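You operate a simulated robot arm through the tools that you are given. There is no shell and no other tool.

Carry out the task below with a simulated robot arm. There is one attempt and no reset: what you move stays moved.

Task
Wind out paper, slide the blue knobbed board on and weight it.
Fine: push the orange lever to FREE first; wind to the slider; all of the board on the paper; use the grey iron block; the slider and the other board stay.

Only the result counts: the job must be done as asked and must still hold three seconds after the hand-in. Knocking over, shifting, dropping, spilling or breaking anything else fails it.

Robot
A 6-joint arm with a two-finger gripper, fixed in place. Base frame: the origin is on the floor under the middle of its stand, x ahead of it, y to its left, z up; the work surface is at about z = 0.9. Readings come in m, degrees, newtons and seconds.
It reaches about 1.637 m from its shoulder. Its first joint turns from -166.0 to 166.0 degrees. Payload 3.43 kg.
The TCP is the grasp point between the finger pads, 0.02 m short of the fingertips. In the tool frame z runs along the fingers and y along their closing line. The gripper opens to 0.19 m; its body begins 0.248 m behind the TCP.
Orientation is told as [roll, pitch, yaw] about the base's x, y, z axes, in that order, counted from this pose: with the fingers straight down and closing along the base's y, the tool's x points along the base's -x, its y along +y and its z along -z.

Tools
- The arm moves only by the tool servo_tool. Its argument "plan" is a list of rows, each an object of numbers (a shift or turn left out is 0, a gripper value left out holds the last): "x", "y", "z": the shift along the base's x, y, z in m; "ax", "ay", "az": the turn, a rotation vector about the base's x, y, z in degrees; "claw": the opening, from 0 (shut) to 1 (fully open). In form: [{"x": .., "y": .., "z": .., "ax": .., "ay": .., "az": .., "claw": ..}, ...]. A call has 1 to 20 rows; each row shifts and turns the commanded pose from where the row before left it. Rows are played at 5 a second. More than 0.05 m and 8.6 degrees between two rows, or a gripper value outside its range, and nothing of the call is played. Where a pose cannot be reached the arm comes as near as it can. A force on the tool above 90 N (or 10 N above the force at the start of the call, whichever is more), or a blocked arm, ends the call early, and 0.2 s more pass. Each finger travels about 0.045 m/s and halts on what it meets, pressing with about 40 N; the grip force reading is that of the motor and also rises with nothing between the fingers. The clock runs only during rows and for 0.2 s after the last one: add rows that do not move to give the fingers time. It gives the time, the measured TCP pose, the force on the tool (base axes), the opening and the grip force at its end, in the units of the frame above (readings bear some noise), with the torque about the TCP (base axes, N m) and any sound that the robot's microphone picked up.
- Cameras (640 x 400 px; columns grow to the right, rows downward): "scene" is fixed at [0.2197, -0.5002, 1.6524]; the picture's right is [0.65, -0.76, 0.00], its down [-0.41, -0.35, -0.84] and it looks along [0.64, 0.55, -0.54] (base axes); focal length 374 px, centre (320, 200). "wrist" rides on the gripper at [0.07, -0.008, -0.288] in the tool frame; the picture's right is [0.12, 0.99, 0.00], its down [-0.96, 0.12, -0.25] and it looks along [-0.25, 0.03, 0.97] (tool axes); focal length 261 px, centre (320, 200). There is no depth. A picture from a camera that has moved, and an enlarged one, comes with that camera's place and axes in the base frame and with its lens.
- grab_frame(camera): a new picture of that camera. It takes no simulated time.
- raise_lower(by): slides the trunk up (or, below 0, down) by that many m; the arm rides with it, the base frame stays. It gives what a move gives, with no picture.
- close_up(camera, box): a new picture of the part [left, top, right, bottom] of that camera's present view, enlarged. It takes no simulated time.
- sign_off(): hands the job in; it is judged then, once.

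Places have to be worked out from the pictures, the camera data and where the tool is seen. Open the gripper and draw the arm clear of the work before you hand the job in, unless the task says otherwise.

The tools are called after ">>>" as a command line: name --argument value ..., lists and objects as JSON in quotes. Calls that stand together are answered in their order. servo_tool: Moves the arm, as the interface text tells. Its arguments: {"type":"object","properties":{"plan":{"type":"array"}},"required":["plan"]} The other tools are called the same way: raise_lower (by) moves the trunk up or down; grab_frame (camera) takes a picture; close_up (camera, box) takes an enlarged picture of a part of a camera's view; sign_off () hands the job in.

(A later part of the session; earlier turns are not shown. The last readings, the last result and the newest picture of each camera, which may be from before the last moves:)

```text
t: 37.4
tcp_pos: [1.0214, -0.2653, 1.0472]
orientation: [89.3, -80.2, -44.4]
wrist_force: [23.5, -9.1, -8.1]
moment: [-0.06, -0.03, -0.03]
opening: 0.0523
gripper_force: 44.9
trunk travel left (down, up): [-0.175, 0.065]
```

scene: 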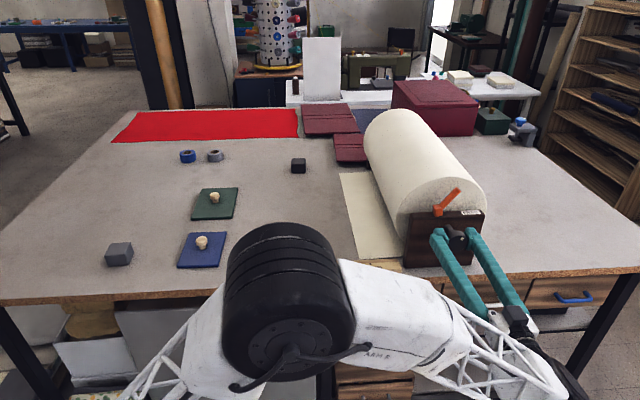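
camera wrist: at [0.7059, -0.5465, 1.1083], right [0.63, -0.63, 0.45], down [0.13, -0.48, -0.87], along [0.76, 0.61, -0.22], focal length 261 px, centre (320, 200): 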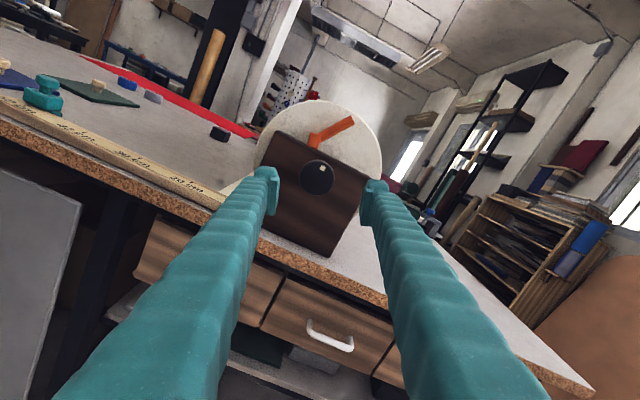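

The force dropped and the position is stable. I'll continue turning in moderate increments with small relief.

>>> servo_tool --plan '[{"x": 0.001, "y": -0.0005, "z": -0.0004, "ax": 2.828, "ay": 2.828}, {"ax": 2.828, "ay": 2.828}, {"ax": 2.828, "ay": 2.828}, {"ax": 2.828, "ay": 2.828}, {"ax": 2.828, "ay": 2.828}, {"ax": 2.828, "ay": 2.828}, {}]'

>>> close_up --camera "scene" --box '[230, 140, 500, 290]'

>>> grab_frame --camera "wrist"

```text
t: 39.0
tcp_pos: [1.0218, -0.2657, 1.0464]
orientation: [89.6, -56.0, -44.9]
wrist_force: [4.6, -5.3, -19.4]
moment: [0.03, 0.06, -0.04]
opening: 0.0519
gripper_force: 44.7
trunk travel left (down, up): [-0.175, 0.065]
```

```text
2.37 times, centred on (365, 215) of scene
camera zoom: at [0.2197, -0.5002, 1.6524], right [0.65, -0.76, 0.0], down [-0.41, -0.35, -0.84], along [0.64, 0.55, -0.54], focal length 886 px, centre (213, 164)
```

zoom: 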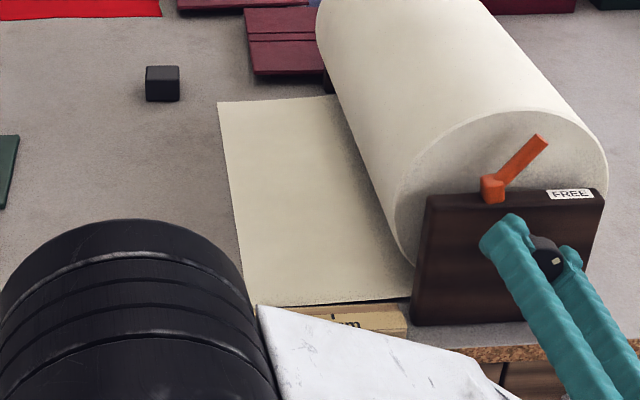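

```text
taken
camera wrist: at [0.7964, -0.4472, 0.9837], right [-0.63, 0.63, 0.46], down [0.14, -0.49, 0.86], along [0.77, 0.61, 0.22], focal length 261 px, centre (320, 200)
```

wrist: 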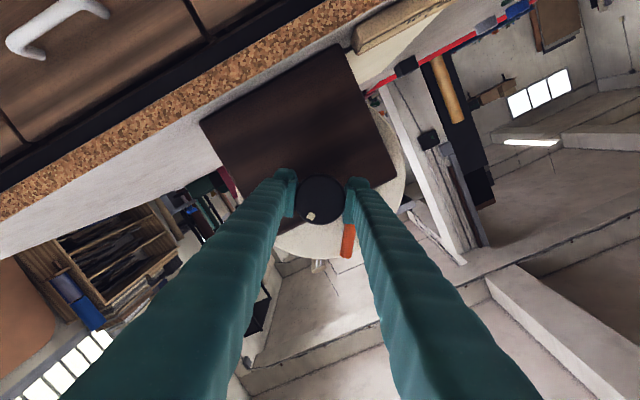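

The paper end is now at e1≈0.622 (scale 0.131 m/rad), so about 92° remains. I'll relieve the vertical force slightly and turn another 48°.

>>> servo_tool --plan '[{"x": 0.0003, "y": -0.0003, "z": -0.0006, "ax": 2.828, "ay": 2.828}, {"ax": 2.828, "ay": 2.828}, {"ax": 2.828, "ay": 2.828}, {"ax": 2.828, "ay": 2.828}, {"ax": 2.828, "ay": 2.828}, {"ax": 2.828, "ay": 2.828}, {}]'

>>> servo_tool --plan '[{"ax": 2.828, "ay": 2.828}, {"ax": 2.828, "ay": 2.828}, {"ax": 2.828, "ay": 2.828}, {"ax": 2.828, "ay": 2.828}, {"ax": 2.828, "ay": 2.828}, {"ax": 2.828, "ay": 2.828}, {}]'

>>> grab_frame --camera "scene"

>>> close_up --camera "scene" --box '[230, 140, 500, 290]'

>>> grab_frame --camera "wrist"

```text
t: 40.6
tcp_pos: [1.021, -0.2667, 1.0468]
orientation: [89.8, -31.9, -44.8]
wrist_force: [1.7, -1.5, -19.2]
moment: [0.0, 0.0, -0.04]
opening: 0.0524
gripper_force: 44.9
trunk travel left (down, up): [-0.175, 0.065]
```

```text
t: 42.2
tcp_pos: [1.0231, -0.2661, 1.0473]
orientation: [89.9, -8.0, -44.9]
wrist_force: [-16.0, -5.8, -28.6]
moment: [-0.06, 0.08, -0.05]
opening: 0.0523
gripper_force: 45.0
trunk travel left (down, up): [-0.175, 0.065]
```

```text
taken
```

scene: 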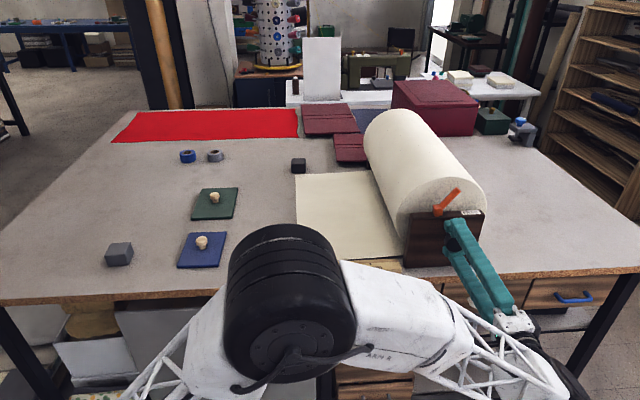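

```text
2.37 times, centred on (365, 215) of scene
camera zoom: at [0.2197, -0.5002, 1.6524], right [0.65, -0.76, 0.0], down [-0.41, -0.35, -0.84], along [0.64, 0.55, -0.54], focal length 886 px, centre (213, 164)
```

zoom: 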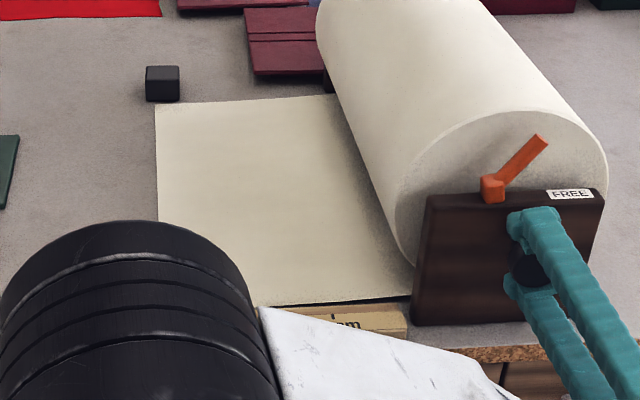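

```text
taken
camera wrist: at [0.7714, -0.4221, 1.0278], right [-0.18, 0.18, 0.97], down [0.49, -0.84, 0.25], along [0.85, 0.52, 0.06], focal length 261 px, centre (320, 200)
```

wrist: 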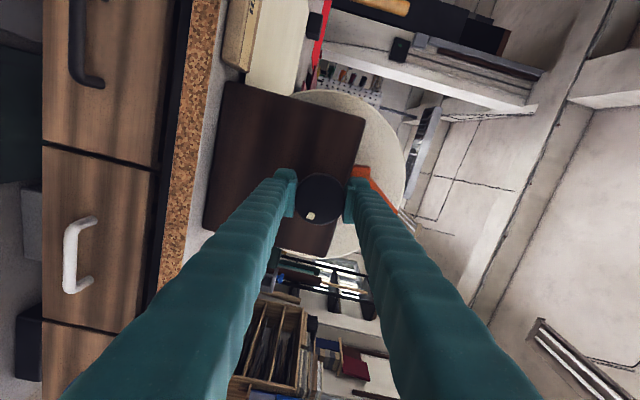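

The paper end is at e1≈0.512 with about 44° left. I'll relieve the load and turn +32°, then look again.

>>> servo_tool --plan '[{"x": -0.0005, "y": -0.0002, "z": -0.0008, "ax": 2.828, "ay": 2.828}, {"ax": 2.828, "ay": 2.828}, {"ax": 2.828, "ay": 2.828}, {"ax": 2.828, "ay": 2.828}, {"ax": 2.828, "ay": 2.828}, {"ax": 2.828, "ay": 2.828}, {"ax": 2.828, "ay": 2.828}, {"ax": 2.828, "ay": 2.828}, {}]'

>>> close_up --camera "scene" --box '[230, 140, 500, 290]'

>>> grab_frame --camera "wrist"

```text
t: 44.2
tcp_pos: [1.0217, -0.2664, 1.045]
orientation: [90.0, 23.9, -44.9]
wrist_force: [-1.4, -11.2, -23.2]
moment: [-0.01, 0.01, 0.03]
opening: 0.0527
gripper_force: 45.0
trunk travel left (down, up): [-0.175, 0.065]
```

```text
2.37 times, centred on (365, 215) of scene
camera zoom: at [0.2197, -0.5002, 1.6524], right [0.65, -0.76, 0.0], down [-0.41, -0.35, -0.84], along [0.64, 0.55, -0.54], focal length 886 px, centre (213, 164)
```

zoom: 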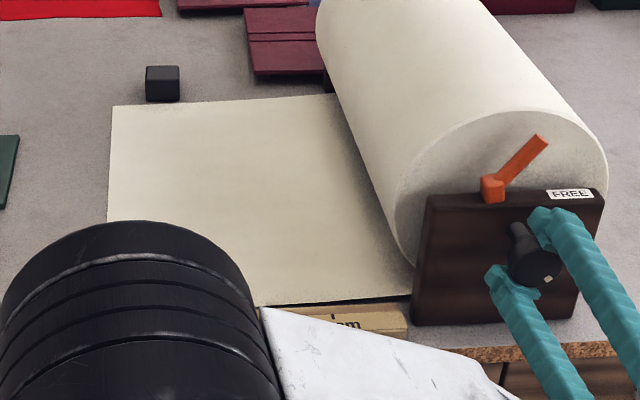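

```text
taken
camera wrist: at [0.7721, -0.4228, 1.066], right [0.21, -0.21, 0.96], down [0.48, -0.83, -0.29], along [0.85, 0.52, -0.07], focal length 261 px, centre (320, 200)
```

wrist: 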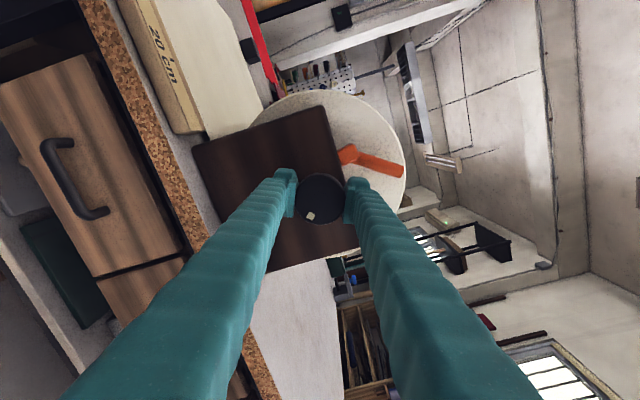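

The paper end is at e1≈0.433 against the slider at ≈0.410, so about 10° more is needed. I'll turn that amount.

>>> servo_tool --plan '[{"x": 0.0003, "y": -0.0008, "z": -0.0008, "ax": 2.357, "ay": 2.357}, {"ax": 2.357, "ay": 2.357}, {"ax": 2.357, "ay": 2.357}, {}]'

>>> close_up --camera "scene" --box '[230, 140, 500, 290]'

```text
t: 45.2
tcp_pos: [1.022, -0.2658, 1.0458]
orientation: [90.0, 33.9, -44.8]
wrist_force: [-9.0, -1.5, -14.9]
moment: [0.05, -0.04, 0.22]
opening: 0.0521
gripper_force: 44.9
trunk travel left (down, up): [-0.175, 0.065]
```

```text
2.37 times, centred on (365, 215) of scene
camera zoom: at [0.2197, -0.5002, 1.6524], right [0.65, -0.76, 0.0], down [-0.41, -0.35, -0.84], along [0.64, 0.55, -0.54], focal length 886 px, centre (213, 164)
```

zoom: 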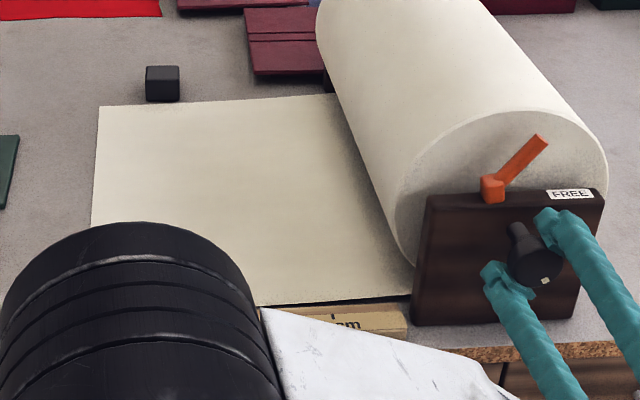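

The paper end now reads e1≈0.41, level with the slider estimate. I'll release the knob, withdraw straight back and check the paper and slider without the arm in the way.

>>> servo_tool --plan '[{"claw": 0.5}, {}, {}, {}, {"x": -0.0283, "y": -0.0283}, {"x": -0.0283, "y": -0.0283}, {"x": -0.0283, "y": -0.0283}, {"x": -0.0283, "y": -0.0283}, {}]'

>>> grab_frame --camera "scene"

>>> grab_frame --camera "wrist"

```text
t: 47.2
tcp_pos: [0.9079, -0.3808, 1.0478]
orientation: [90.1, 34.0, -45.0]
wrist_force: [-0.2, 0.2, -0.7]
moment: [0.01, 0.0, 0.01]
opening: 0.0948
gripper_force: 0.0
trunk travel left (down, up): [-0.175, 0.065]
```

```text
taken
```

scene: 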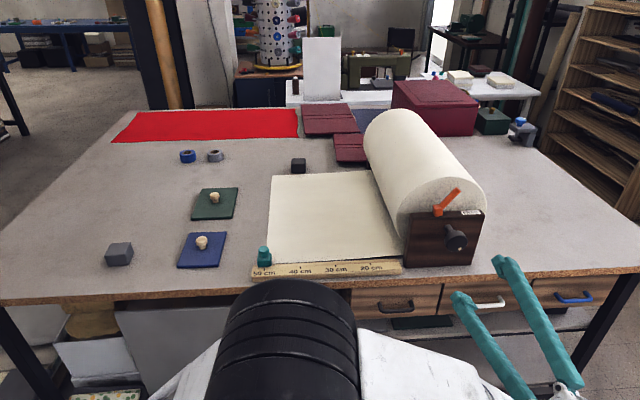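

```text
taken
camera wrist: at [0.6615, -0.541, 1.0797], right [0.32, -0.32, 0.89], down [0.44, -0.78, -0.44], along [0.84, 0.53, -0.11], focal length 261 px, centre (320, 200)
```

wrist: 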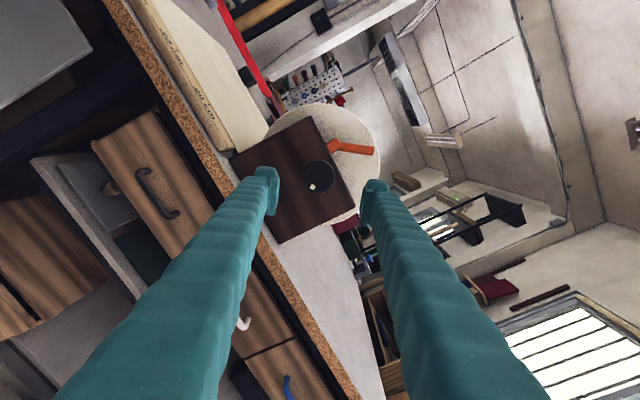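

>>> close_up --camera "scene" --box '[240, 160, 330, 290]'

>>> close_up --camera "scene" --box '[240, 230, 320, 280]'

```text
3.08 times, centred on (285, 225) of scene
camera zoom: at [0.2197, -0.5002, 1.6524], right [0.65, -0.76, 0.0], down [-0.41, -0.35, -0.84], along [0.64, 0.55, -0.54], focal length 1150 px, centre (428, 123)
```

zoom: 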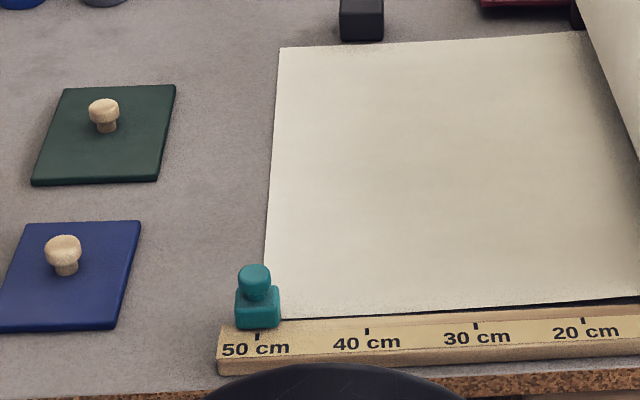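

```text
8.00 times, centred on (280, 255) of scene
camera zoom: at [0.2197, -0.5002, 1.6524], right [0.65, -0.76, 0.0], down [-0.41, -0.35, -0.84], along [0.64, 0.55, -0.54], focal length 2990 px, centre (640, -240)
```

zoom: 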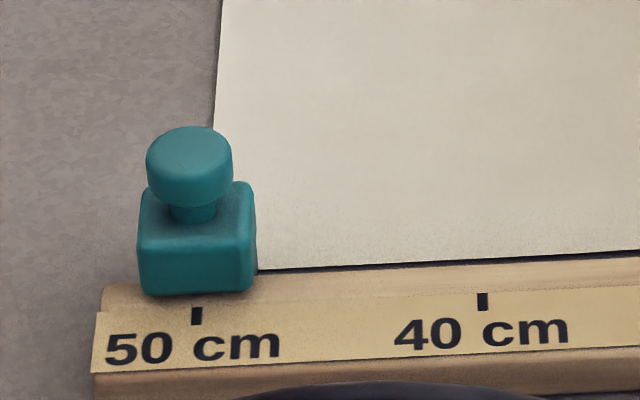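

Paper edge and slider both sit on the 50 cm mark, and nothing sprang back. Next is the blue board, which is about 0.12 × 0.165 m, centred near e1 0.217, e2 0.713. I'll rotate the tool back while moving left and up in front of the table.

>>> servo_tool --plan '[{"x": -0.0133, "y": 0.0133, "z": 0.0125, "ax": -5.48, "ay": -5.48}, {"x": -0.0133, "y": 0.0133, "z": 0.0125, "ax": -5.48, "ay": -5.48}, {"x": -0.0133, "y": 0.0133, "z": 0.0125, "ax": -5.48, "ay": -5.48}, {"x": -0.0133, "y": 0.0133, "z": 0.0125, "ax": -5.48, "ay": -5.48}, {"x": -0.0133, "y": 0.0133, "z": 0.0125, "ax": -5.48, "ay": -5.48}, {"x": -0.0133, "y": 0.0133, "z": 0.0125, "ax": -5.48, "ay": -5.48}, {"x": -0.0133, "y": 0.0133, "z": 0.0125, "ax": -5.48, "ay": -5.48}, {"x": -0.0133, "y": 0.0133, "z": 0.0125, "ax": -5.48, "ay": -5.48}, {"x": -0.0133, "y": 0.0133, "z": 0.0125, "ax": -5.48, "ay": -5.48}, {"x": -0.0133, "y": 0.0133, "z": 0.0125, "ax": -5.48, "ay": -5.48}, {"x": -0.0133, "y": 0.0133, "z": 0.0125, "ax": -5.48, "ay": -5.48}, {"x": -0.0133, "y": 0.0133, "z": 0.0125, "ax": -5.48, "ay": -5.48}, {"x": -0.0133, "y": 0.0133, "z": 0.0125, "ax": -5.48, "ay": -5.48}, {"x": -0.0133, "y": 0.0133, "z": 0.0125, "ax": -5.48, "ay": -5.48}, {"x": -0.0133, "y": 0.0133, "z": 0.0125, "ax": -5.48, "ay": -5.48}, {"x": -0.0133, "y": 0.0133, "z": 0.0125, "ax": -5.48, "ay": -5.48}, {}]'

>>> grab_frame --camera "scene"

>>> grab_frame --camera "wrist"

```text
t: 50.8
tcp_pos: [0.697, -0.1658, 1.2483]
orientation: [-69.6, -89.8, 114.5]
wrist_force: [-0.1, 0.1, 0.3]
moment: [-0.03, 0.03, 0.0]
opening: 0.0948
gripper_force: 0.0
trunk travel left (down, up): [-0.175, 0.065]
```

```text
taken
```

scene: 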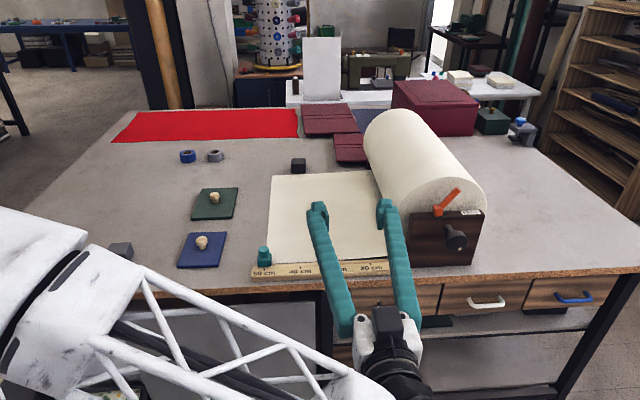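

```text
taken
camera wrist: at [0.5003, -0.3766, 1.1772], right [-0.7, 0.7, -0.12], down [-0.26, -0.09, 0.96], along [0.66, 0.71, 0.24], focal length 261 px, centre (320, 200)
```

wrist: 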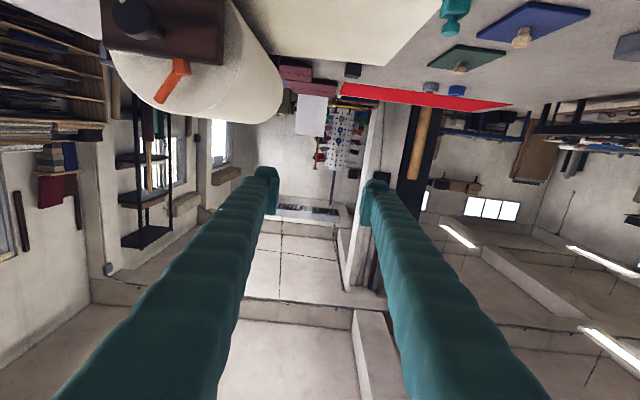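

Clear of everything. I'll now pitch the gripper back to pointing down while moving left over the slider area, so I can also check the slider from above.

>>> servo_tool --plan '[{"x": 0.0008, "y": 0.0315, "ax": -5.303, "ay": 5.303}, {"x": 0.0008, "y": 0.0315, "ax": -5.303, "ay": 5.303}, {"x": 0.0008, "y": 0.0315, "ax": -5.303, "ay": 5.303}, {"x": 0.0008, "y": 0.0315, "ax": -5.303, "ay": 5.303}, {"x": 0.0008, "y": 0.0315, "ax": -5.303, "ay": 5.303}, {"x": 0.0008, "y": 0.0315, "ax": -5.303, "ay": 5.303}, {"x": 0.0008, "y": 0.0315, "ax": -5.303, "ay": 5.303}, {"x": 0.0008, "y": 0.0315, "ax": -5.303, "ay": 5.303}, {"x": 0.0008, "y": 0.0315, "ax": -5.303, "ay": 5.303}, {"x": 0.0008, "y": 0.0315, "ax": -5.303, "ay": 5.303}, {"x": 0.0008, "y": 0.0315, "ax": -5.303, "ay": 5.303}, {"x": 0.0008, "y": 0.0315, "ax": -5.303, "ay": 5.303}, {}]'

>>> grab_frame --camera "scene"

>>> grab_frame --camera "wrist"

```text
t: 53.6
tcp_pos: [0.7076, 0.2099, 1.2433]
orientation: [0.0, 0.2, 45.1]
wrist_force: [1.2, 0.0, -1.0]
moment: [-0.08, 0.13, 0.02]
opening: 0.0949
gripper_force: 0.1
trunk travel left (down, up): [-0.175, 0.065]
```

```text
taken
```

scene: 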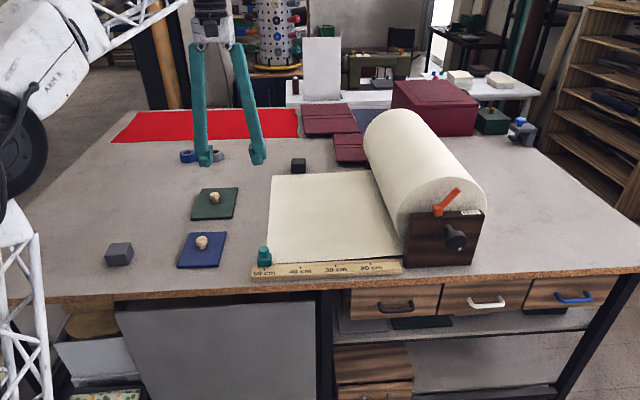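

```text
taken
camera wrist: at [0.6652, 0.1544, 1.531], right [-0.79, 0.62, 0.0], down [0.6, 0.76, 0.24], along [0.15, 0.19, -0.97], focal length 261 px, centre (320, 200)
```

wrist: 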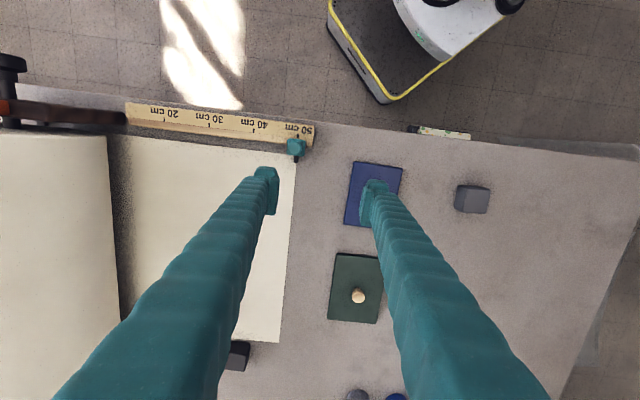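

Good overhead view. I'll zoom in on the paper end by the slider, on the board and on the blocks.

>>> close_up --camera "wrist" --box '[260, 115, 330, 185]'

>>> close_up --camera "wrist" --box '[320, 140, 510, 340]'

>>> close_up --camera "scene" --box '[90, 220, 240, 280]'

```text
5.71 times, centred on (295, 150) of wrist
camera zoom: at [0.6652, 0.1544, 1.531], right [-0.79, 0.62, 0.0], down [0.6, 0.76, 0.24], along [0.15, 0.19, -0.97], focal length 1489 px, centre (463, 486)
```

zoom: 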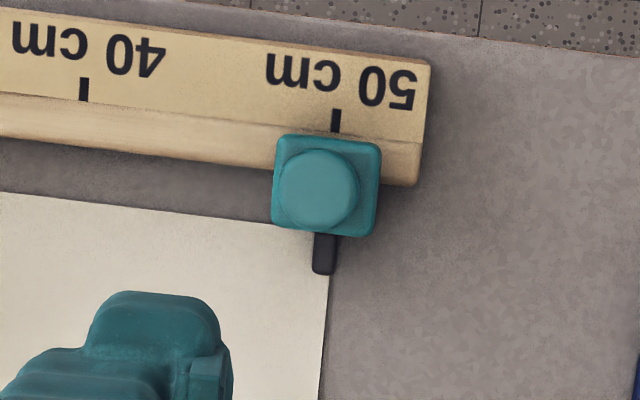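

```text
2.00 times, centred on (415, 240) of wrist
camera zoom: at [0.6652, 0.1544, 1.531], right [-0.79, 0.62, 0.0], down [0.6, 0.76, 0.24], along [0.15, 0.19, -0.97], focal length 521 px, centre (130, 120)
```

zoom: 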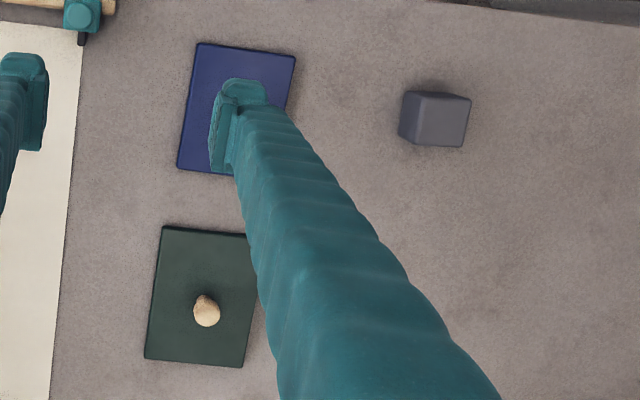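

```text
4.27 times, centred on (165, 250) of scene
camera zoom: at [0.2197, -0.5002, 1.6524], right [0.65, -0.76, 0.0], down [-0.41, -0.35, -0.84], along [0.64, 0.55, -0.54], focal length 1595 px, centre (981, -13)
```

zoom: 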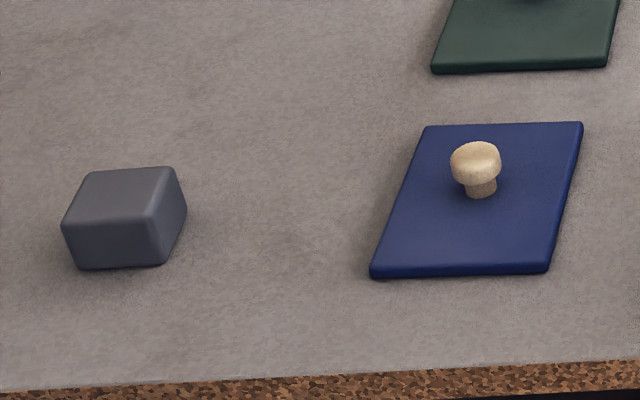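

The slider's black pointer and the paper edge coincide within about 2 mm. The blue board's knob is at x≈0.658, y≈0.351, with its head centred at z≈0.937. I'll move above it and descend partway.

>>> servo_tool --plan '[{"x": -0.0125, "y": 0.0352, "z": -0.03}, {"x": -0.0125, "y": 0.0352, "z": -0.03}, {"x": -0.0125, "y": 0.0352, "z": -0.03}, {"x": -0.0125, "y": 0.0352, "z": -0.03}, {"z": -0.035}, {"z": -0.035}, {}]'

>>> grab_frame --camera "wrist"

>>> close_up --camera "scene" --box '[140, 180, 260, 280]'

```text
t: 55.2
tcp_pos: [0.6578, 0.3516, 1.0552]
orientation: [-0.1, 0.0, 45.1]
wrist_force: [0.0, 0.0, -0.4]
moment: [-0.03, 0.02, 0.01]
opening: 0.0948
gripper_force: 0.0
trunk travel left (down, up): [-0.175, 0.065]
```

```text
taken
camera wrist: at [0.615, 0.2949, 1.3414], right [-0.79, 0.62, 0.0], down [0.6, 0.76, 0.25], along [0.15, 0.19, -0.97], focal length 261 px, centre (320, 200)
```

wrist: 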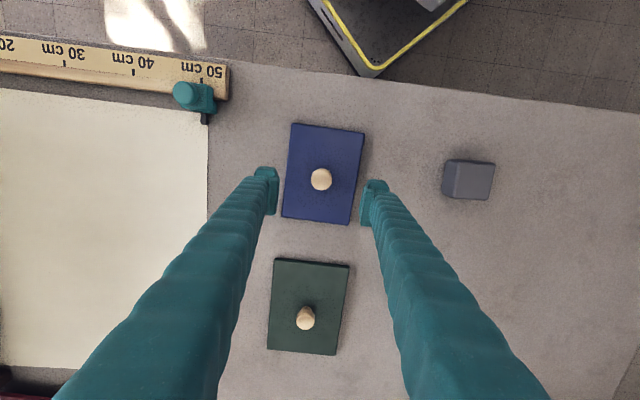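

```text
4.00 times, centred on (200, 230) of scene
camera zoom: at [0.2197, -0.5002, 1.6524], right [0.65, -0.76, 0.0], down [-0.41, -0.35, -0.84], along [0.64, 0.55, -0.54], focal length 1495 px, centre (800, 80)
```

zoom: 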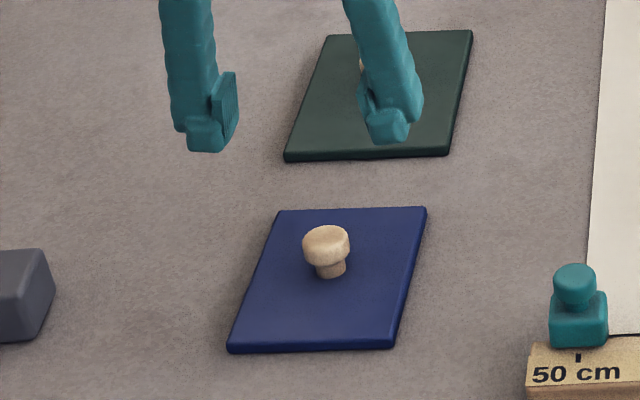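

The knob is centred between the fingers within 2 mm. I'll descend to z≈0.936, with the tips a few mm above the board, and close on the knob.

>>> servo_tool --plan '[{"z": -0.03}, {"z": -0.03}, {"z": -0.03}, {"z": -0.02}, {"z": -0.009}, {}]'

>>> close_up --camera "scene" --box '[140, 180, 260, 280]'

>>> close_up --camera "wrist" --box '[250, 100, 390, 260]'

```text
t: 56.6
tcp_pos: [0.6555, 0.3525, 0.9389]
orientation: [-0.1, 0.0, 45.2]
wrist_force: [0.7, 0.6, 0.6]
moment: [-0.01, -0.05, 0.01]
opening: 0.0949
gripper_force: 0.1
trunk travel left (down, up): [-0.175, 0.065]
```

```text
4.00 times, centred on (200, 230) of scene
camera zoom: at [0.2197, -0.5002, 1.6524], right [0.65, -0.76, 0.0], down [-0.41, -0.35, -0.84], along [0.64, 0.55, -0.54], focal length 1495 px, centre (800, 80)
```

zoom: 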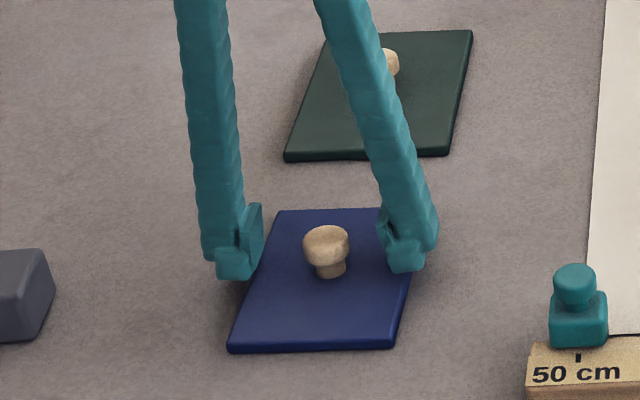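

```text
2.50 times, centred on (320, 180) of wrist
camera zoom: at [0.6116, 0.2966, 1.2256], right [-0.79, 0.62, 0.0], down [0.6, 0.76, 0.25], along [0.15, 0.19, -0.97], focal length 652 px, centre (320, 250)
```

zoom: 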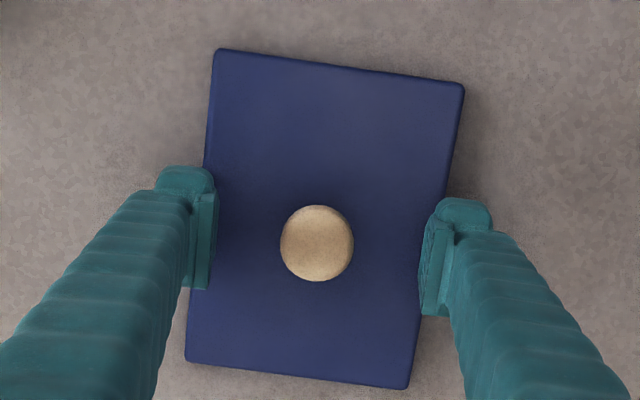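

The fingers straddle the knob, centred to about 1 mm, tips just above the board. Closing now.

>>> servo_tool --plan '[{"z": -0.003, "claw": 0}, {}, {}, {}, {}, {}, {}]'

>>> close_up --camera "scene" --box '[140, 180, 260, 280]'

```text
t: 58.2
tcp_pos: [0.6566, 0.3527, 0.9348]
orientation: [0.0, 0.0, 45.1]
wrist_force: [1.6, -0.3, -0.3]
moment: [0.01, -0.01, 0.0]
opening: 0.0318
gripper_force: 40.4
trunk travel left (down, up): [-0.175, 0.065]
```

```text
4.00 times, centred on (200, 230) of scene
camera zoom: at [0.2197, -0.5002, 1.6524], right [0.65, -0.76, 0.0], down [-0.41, -0.35, -0.84], along [0.64, 0.55, -0.54], focal length 1495 px, centre (800, 80)
```

zoom: 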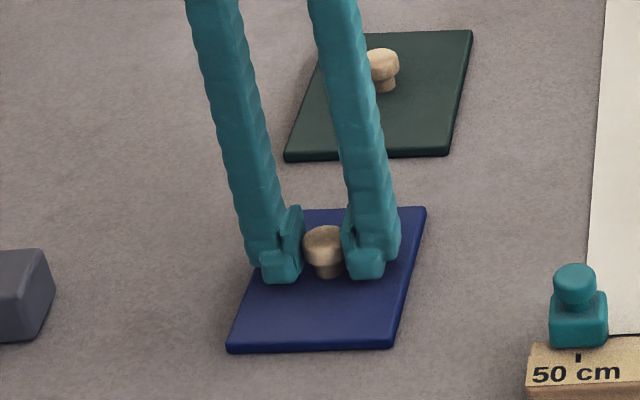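

The knob is held (opening 0.032). I'll lift slowly 3 cm and check that the board comes up level.

>>> servo_tool --plan '[{"z": 0.008}, {"z": 0.008}, {"z": 0.008}, {"z": 0.008}, {}]'

>>> close_up --camera "scene" --box '[140, 160, 280, 280]'

>>> grab_frame --camera "wrist"

```text
t: 59.4
tcp_pos: [0.6558, 0.3515, 0.966]
orientation: [-0.1, 0.1, 45.1]
wrist_force: [-0.2, -0.3, 0.0]
moment: [-0.03, 0.01, 0.01]
opening: 0.0002
gripper_force: 34.6
trunk travel left (down, up): [-0.175, 0.065]
```

```text
3.33 times, centred on (210, 220) of scene
camera zoom: at [0.2197, -0.5002, 1.6524], right [0.65, -0.76, 0.0], down [-0.41, -0.35, -0.84], along [0.64, 0.55, -0.54], focal length 1246 px, centre (687, 133)
```

zoom: 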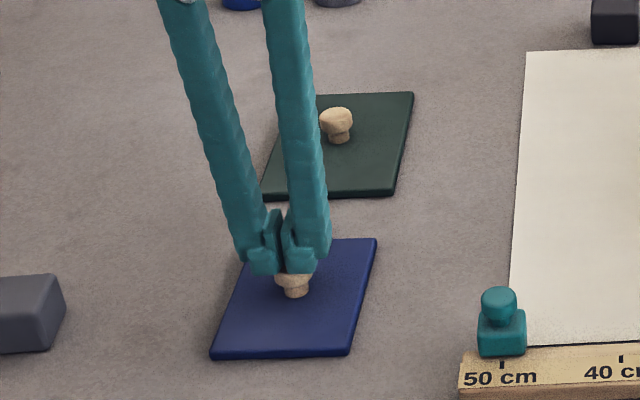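

```text
taken
camera wrist: at [0.6125, 0.2962, 1.2532], right [-0.79, 0.62, 0.0], down [0.6, 0.76, 0.25], along [0.15, 0.19, -0.97], focal length 261 px, centre (320, 200)
```

wrist: 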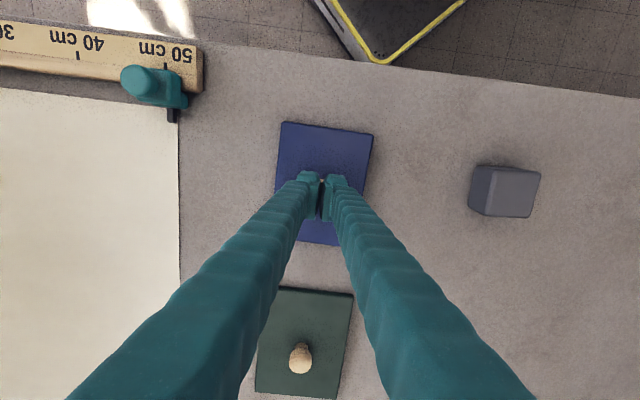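

The fingers slid up off the knob and the board stayed put, so it is too heavy or rounded to lift. It has to be slid, as the task says. I'll go up, reopen and lower round the knob again.

>>> servo_tool --plan '[{"z": 0.02}, {"claw": 0.45}, {}, {}, {}, {}, {"z": -0.02}, {"z": -0.02}, {"z": -0.014}, {}]'

>>> close_up --camera "wrist" --box '[250, 100, 390, 260]'

>>> close_up --camera "scene" --box '[140, 180, 260, 280]'

```text
t: 61.6
tcp_pos: [0.6542, 0.3518, 0.9312]
orientation: [-0.1, 0.0, 45.1]
wrist_force: [-0.7, -0.9, -0.1]
moment: [-0.01, -0.03, 0.01]
opening: 0.0855
gripper_force: 0.1
trunk travel left (down, up): [-0.175, 0.065]
```

```text
2.50 times, centred on (320, 180) of wrist
camera zoom: at [0.612, 0.2964, 1.2187], right [-0.79, 0.62, 0.0], down [0.6, 0.76, 0.25], along [0.15, 0.19, -0.97], focal length 652 px, centre (320, 250)
```

zoom: 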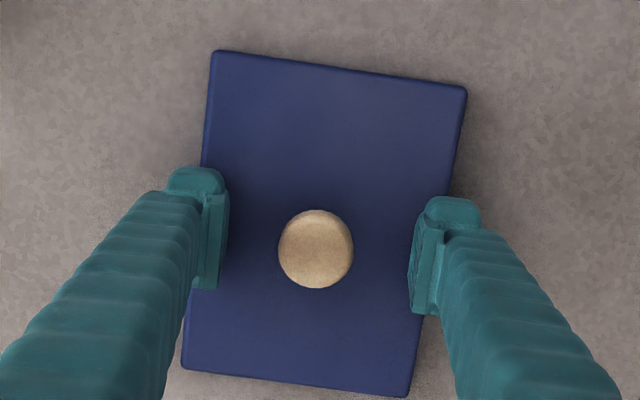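

```text
4.00 times, centred on (200, 230) of scene
camera zoom: at [0.2197, -0.5002, 1.6524], right [0.65, -0.76, 0.0], down [-0.41, -0.35, -0.84], along [0.64, 0.55, -0.54], focal length 1495 px, centre (800, 80)
```

zoom: 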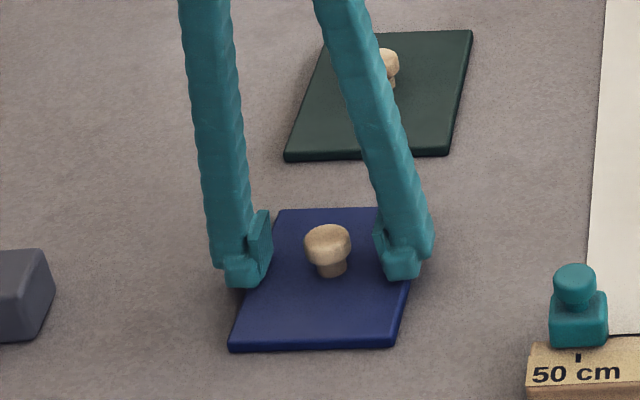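

Aligned again at z 0.931. I'll close on the knob and slide 2 cm in +e2 (away) as a test, keeping the height constant.

>>> servo_tool --plan '[{"claw": 0}, {}, {}, {}, {}, {}, {"x": 0.0035, "y": 0.0035}, {"x": 0.0035, "y": 0.0035}, {"x": 0.0035, "y": 0.0035}, {"x": 0.0035, "y": 0.0035}, {}]'

>>> close_up --camera "wrist" --box '[220, 80, 420, 280]'

>>> close_up --camera "scene" --box '[140, 180, 260, 280]'

```text
t: 64.0
tcp_pos: [0.6701, 0.3661, 0.9336]
orientation: [0.0, 0.0, 45.2]
wrist_force: [-0.1, 0.5, -0.3]
moment: [-0.01, 0.04, -0.01]
opening: 0.0295
gripper_force: 40.3
trunk travel left (down, up): [-0.175, 0.065]
```

```text
2.00 times, centred on (320, 180) of wrist
camera zoom: at [0.6261, 0.3099, 1.2194], right [-0.79, 0.62, 0.0], down [0.6, 0.76, 0.25], along [0.15, 0.19, -0.97], focal length 521 px, centre (320, 240)
```

zoom: 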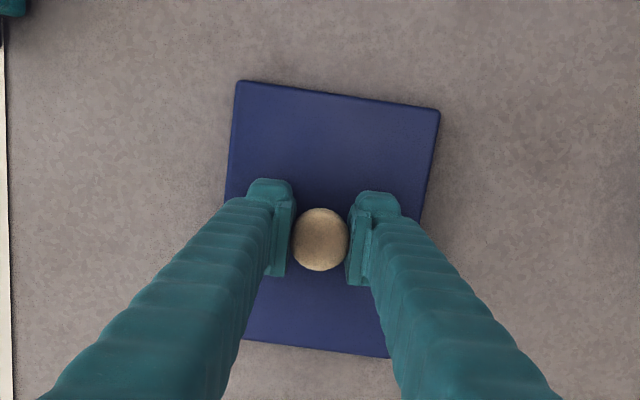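

```text
4.00 times, centred on (200, 230) of scene
camera zoom: at [0.2197, -0.5002, 1.6524], right [0.65, -0.76, 0.0], down [-0.41, -0.35, -0.84], along [0.64, 0.55, -0.54], focal length 1495 px, centre (800, 80)
```

zoom: 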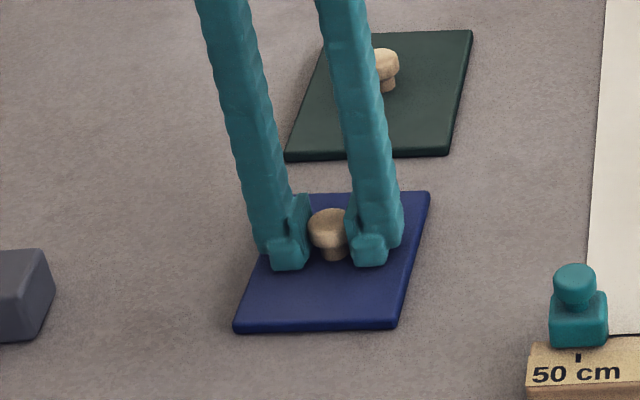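

The board slides with the gripper easily. I'll continue diagonally to e2≈0.768, staying clear of the green board, which starts at e2 0.87, then go right past the slider pointer, whose tip is at e2 0.652.

>>> servo_tool --plan '[{"x": 0.0099}, {"x": 0.0099}, {"x": 0.0099}, {"x": 0.0099}, {"x": 0.0099}, {}]'

>>> close_up --camera "scene" --box '[140, 160, 320, 290]'

>>> close_up --camera "wrist" --box '[220, 80, 420, 280]'

```text
t: 65.4
tcp_pos: [0.7167, 0.3647, 0.9322]
orientation: [-0.1, 0.0, 45.0]
wrist_force: [-0.7, 0.6, 3.5]
moment: [0.03, 0.03, -0.01]
opening: 0.0295
gripper_force: 40.0
trunk travel left (down, up): [-0.175, 0.065]
```

```text
3.08 times, centred on (230, 225) of scene
camera zoom: at [0.2197, -0.5002, 1.6524], right [0.65, -0.76, 0.0], down [-0.41, -0.35, -0.84], along [0.64, 0.55, -0.54], focal length 1150 px, centre (597, 123)
```

zoom: 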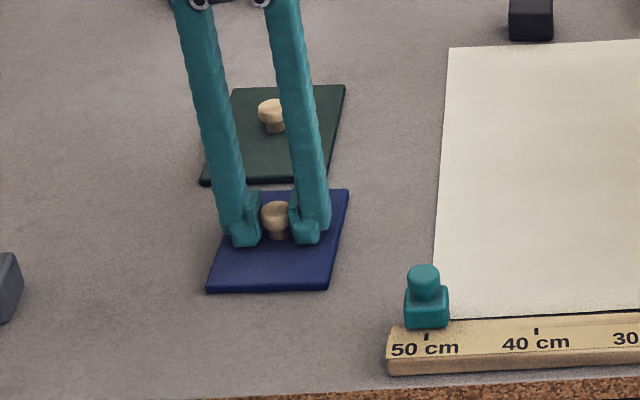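

```text
2.00 times, centred on (320, 180) of wrist
camera zoom: at [0.6746, 0.3089, 1.2188], right [-0.79, 0.62, 0.0], down [0.6, 0.76, 0.25], along [0.15, 0.19, -0.97], focal length 521 px, centre (320, 240)
```

zoom: 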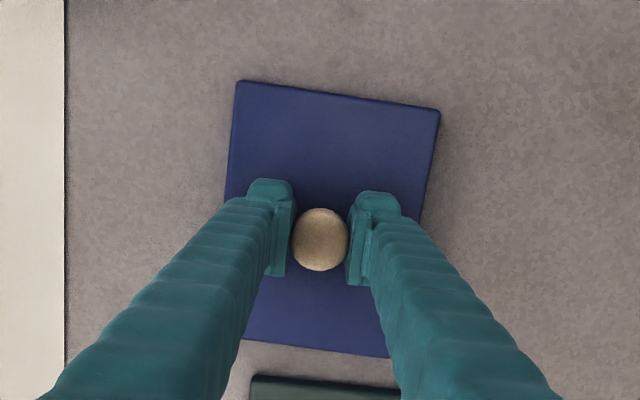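

About 15 mm gap to the green board. I'll now slide straight right (+e1) 9 cm, up to the paper edge.

>>> servo_tool --plan '[{"x": 0.0106, "y": -0.0106}, {"x": 0.0106, "y": -0.0106}, {"x": 0.0106, "y": -0.0106}, {"x": 0.0106, "y": -0.0106}, {"x": 0.0106, "y": -0.0106}, {"x": 0.0106, "y": -0.0106}, {}]'

>>> close_up --camera "scene" --box '[180, 160, 360, 290]'

>>> grab_frame --camera "wrist"

```text
t: 67.0
tcp_pos: [0.7842, 0.3025, 0.9319]
orientation: [-0.1, -0.1, 45.1]
wrist_force: [-0.6, 0.5, -0.3]
moment: [-0.02, 0.01, -0.01]
opening: 0.0294
gripper_force: 39.6
trunk travel left (down, up): [-0.175, 0.065]
```

```text
3.08 times, centred on (270, 225) of scene
camera zoom: at [0.2197, -0.5002, 1.6524], right [0.65, -0.76, 0.0], down [-0.41, -0.35, -0.84], along [0.64, 0.55, -0.54], focal length 1150 px, centre (474, 123)
```

zoom: 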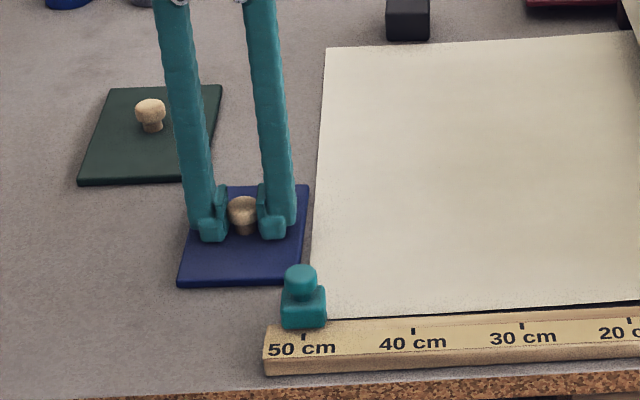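

```text
taken
camera wrist: at [0.7399, 0.2455, 1.2193], right [-0.79, 0.62, 0.0], down [0.6, 0.76, 0.25], along [0.15, 0.19, -0.97], focal length 261 px, centre (320, 200)
```

wrist: 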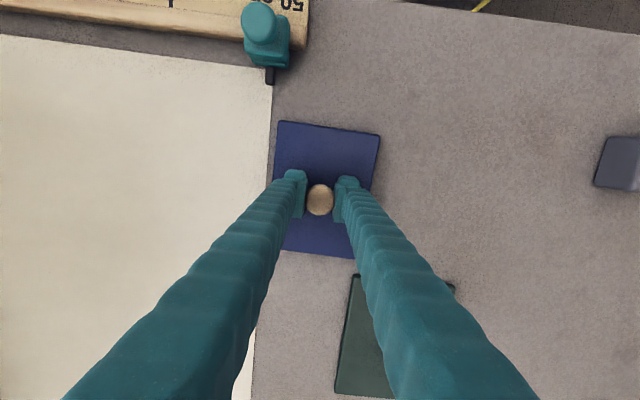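

The board's right edge is about at the paper edge. I'll slide slowly onto the paper by 3 cm and check that the paper isn't pushed.

>>> servo_tool --plan '[{"x": 0.0053, "y": -0.0053}, {"x": 0.0053, "y": -0.0053}, {"x": 0.0053, "y": -0.0053}, {"x": 0.0053, "y": -0.0053}, {}]'

>>> close_up --camera "scene" --box '[180, 160, 360, 290]'

>>> grab_frame --camera "wrist"

```text
t: 68.2
tcp_pos: [0.8041, 0.2815, 0.9325]
orientation: [-0.2, 0.0, 45.1]
wrist_force: [-0.2, 1.4, 2.0]
moment: [0.12, -0.02, 0.03]
opening: 0.0296
gripper_force: 39.4
trunk travel left (down, up): [-0.175, 0.065]
```

```text
3.08 times, centred on (270, 225) of scene
camera zoom: at [0.2197, -0.5002, 1.6524], right [0.65, -0.76, 0.0], down [-0.41, -0.35, -0.84], along [0.64, 0.55, -0.54], focal length 1150 px, centre (474, 123)
```

zoom: 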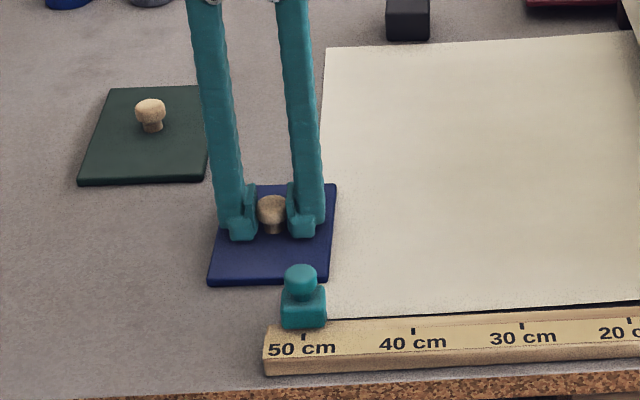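

```text
taken
camera wrist: at [0.761, 0.2247, 1.2188], right [-0.79, 0.62, 0.0], down [0.6, 0.76, 0.25], along [0.15, 0.19, -0.97], focal length 261 px, centre (320, 200)
```

wrist: 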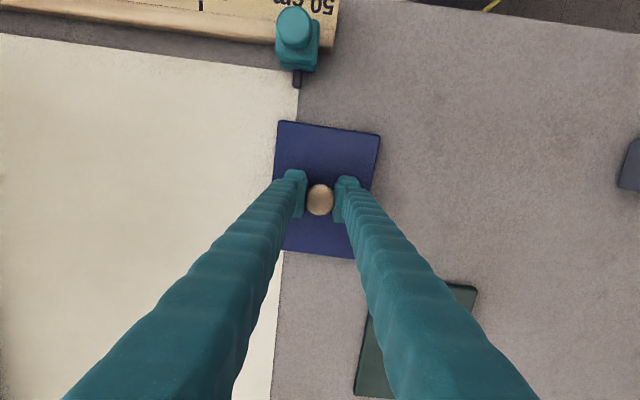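

The board rides up onto the paper without moving it. I'll keep sliding to about e1 0.58, e2 0.80, well inside the sheet.

>>> servo_tool --plan '[{"x": 0.0124, "y": -0.00886}, {"x": 0.0124, "y": -0.00886}, {"x": 0.0124, "y": -0.00886}, {"x": 0.0124, "y": -0.00886}, {"x": 0.0124, "y": -0.00886}, {"x": 0.0124, "y": -0.00886}, {"x": 0.0124, "y": -0.00886}, {}]'

>>> close_up --camera "scene" --box '[200, 140, 440, 290]'

>>> grab_frame --camera "wrist"

```text
t: 70.0
tcp_pos: [0.8904, 0.218, 0.9313]
orientation: [-0.1, 0.0, 45.1]
wrist_force: [0.3, 2.4, 5.3]
moment: [0.03, 0.11, 0.02]
opening: 0.0297
gripper_force: 39.9
trunk travel left (down, up): [-0.175, 0.065]
```

```text
2.67 times, centred on (320, 215) of scene
camera zoom: at [0.2197, -0.5002, 1.6524], right [0.65, -0.76, 0.0], down [-0.41, -0.35, -0.84], along [0.64, 0.55, -0.54], focal length 997 px, centre (320, 160)
```

zoom: 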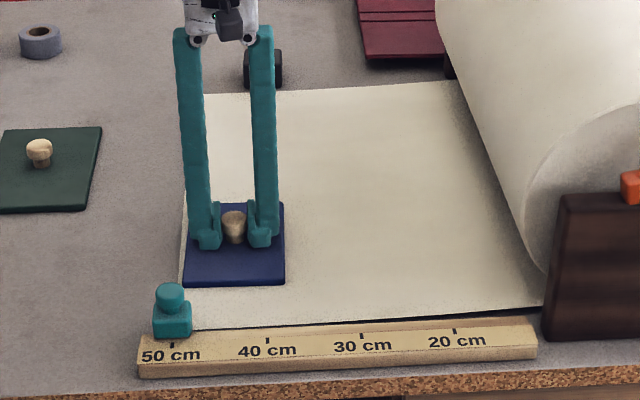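

```text
taken
camera wrist: at [0.8472, 0.1613, 1.2187], right [-0.79, 0.62, 0.0], down [0.6, 0.76, 0.25], along [0.15, 0.19, -0.97], focal length 261 px, centre (320, 200)
```

wrist: 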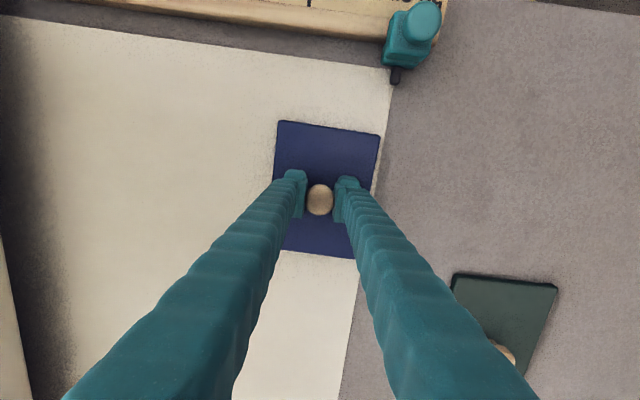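

The paper edge is unchanged and the board is nearly all on. I'll continue the remaining 10 cm.

>>> servo_tool --plan '[{"x": 0.0124, "y": -0.00886}, {"x": 0.0124, "y": -0.00886}, {"x": 0.0124, "y": -0.00886}, {"x": 0.0124, "y": -0.00886}, {"x": 0.0124, "y": -0.00886}, {"x": 0.0124, "y": -0.00886}, {"x": 0.0124, "y": -0.00886}, {}]'

>>> close_up --camera "scene" --box '[200, 140, 440, 290]'

>>> grab_frame --camera "wrist"

```text
t: 71.8
tcp_pos: [0.9759, 0.1549, 0.9309]
orientation: [-0.1, 0.0, 45.1]
wrist_force: [-2.1, 4.0, 17.4]
moment: [0.1, 0.18, 0.0]
opening: 0.0294
gripper_force: 40.0
trunk travel left (down, up): [-0.175, 0.065]
```

```text
2.67 times, centred on (320, 215) of scene
camera zoom: at [0.2197, -0.5002, 1.6524], right [0.65, -0.76, 0.0], down [-0.41, -0.35, -0.84], along [0.64, 0.55, -0.54], focal length 997 px, centre (320, 160)
```

zoom: 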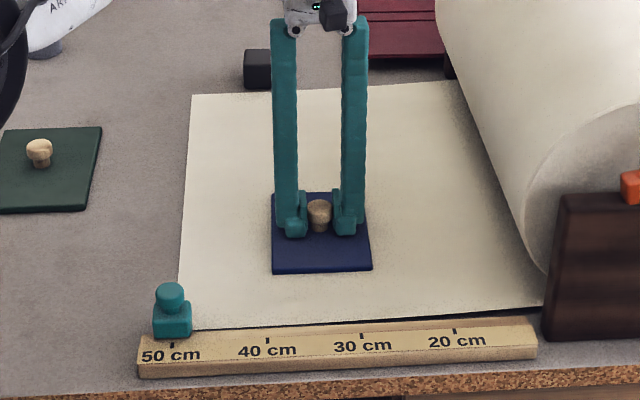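

```text
taken
camera wrist: at [0.933, 0.0991, 1.2186], right [-0.79, 0.62, 0.0], down [0.6, 0.76, 0.25], along [0.15, 0.19, -0.97], focal length 261 px, centre (320, 200)
```

wrist: 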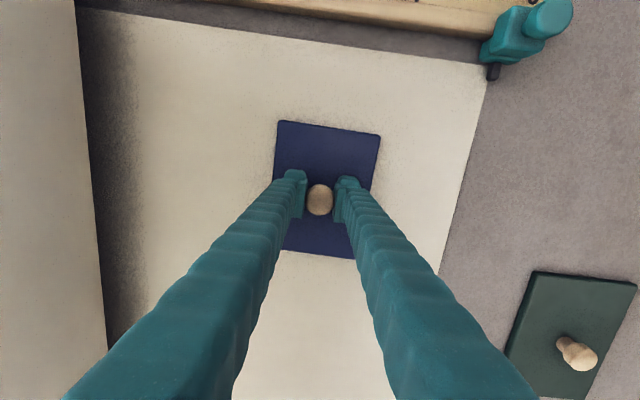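

All of the board is on the paper (centre e1≈0.58, e2≈0.80). I'll ease the downward load, open and rise straight up.

>>> servo_tool --plan '[{"z": 0.002}, {"claw": 0.45}, {}, {}, {}, {"z": 0.01}, {"z": 0.03}, {"z": 0.04}, {"z": 0.04}, {"z": 0.04}, {}]'

>>> close_up --camera "scene" --box '[200, 140, 440, 290]'

>>> grab_frame --camera "wrist"

```text
t: 74.2
tcp_pos: [0.9785, 0.1568, 1.0948]
orientation: [-0.1, 0.0, 45.0]
wrist_force: [-0.6, 1.3, 0.0]
moment: [-0.01, 0.0, 0.01]
opening: 0.0853
gripper_force: 0.1
trunk travel left (down, up): [-0.175, 0.065]
```

```text
2.67 times, centred on (320, 215) of scene
camera zoom: at [0.2197, -0.5002, 1.6524], right [0.65, -0.76, 0.0], down [-0.41, -0.35, -0.84], along [0.64, 0.55, -0.54], focal length 997 px, centre (320, 160)
```

zoom: 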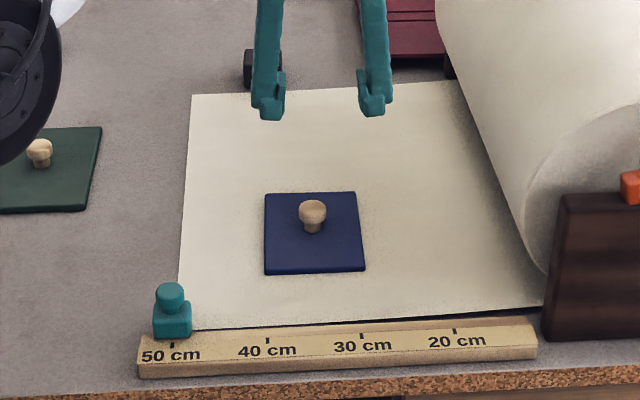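

```text
taken
camera wrist: at [0.9365, 0.0991, 1.3818], right [-0.79, 0.62, 0.0], down [0.6, 0.76, 0.25], along [0.15, 0.19, -0.97], focal length 261 px, centre (320, 200)
```

wrist: 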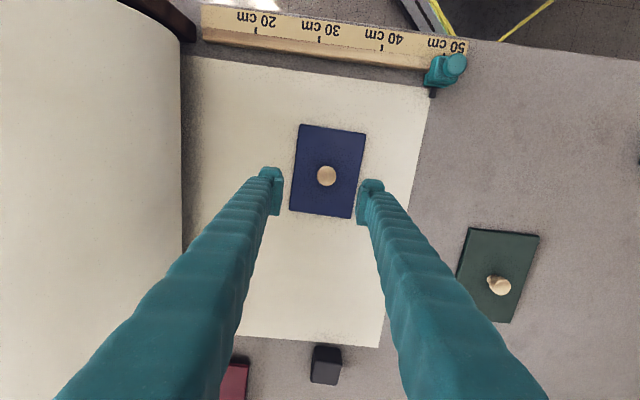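

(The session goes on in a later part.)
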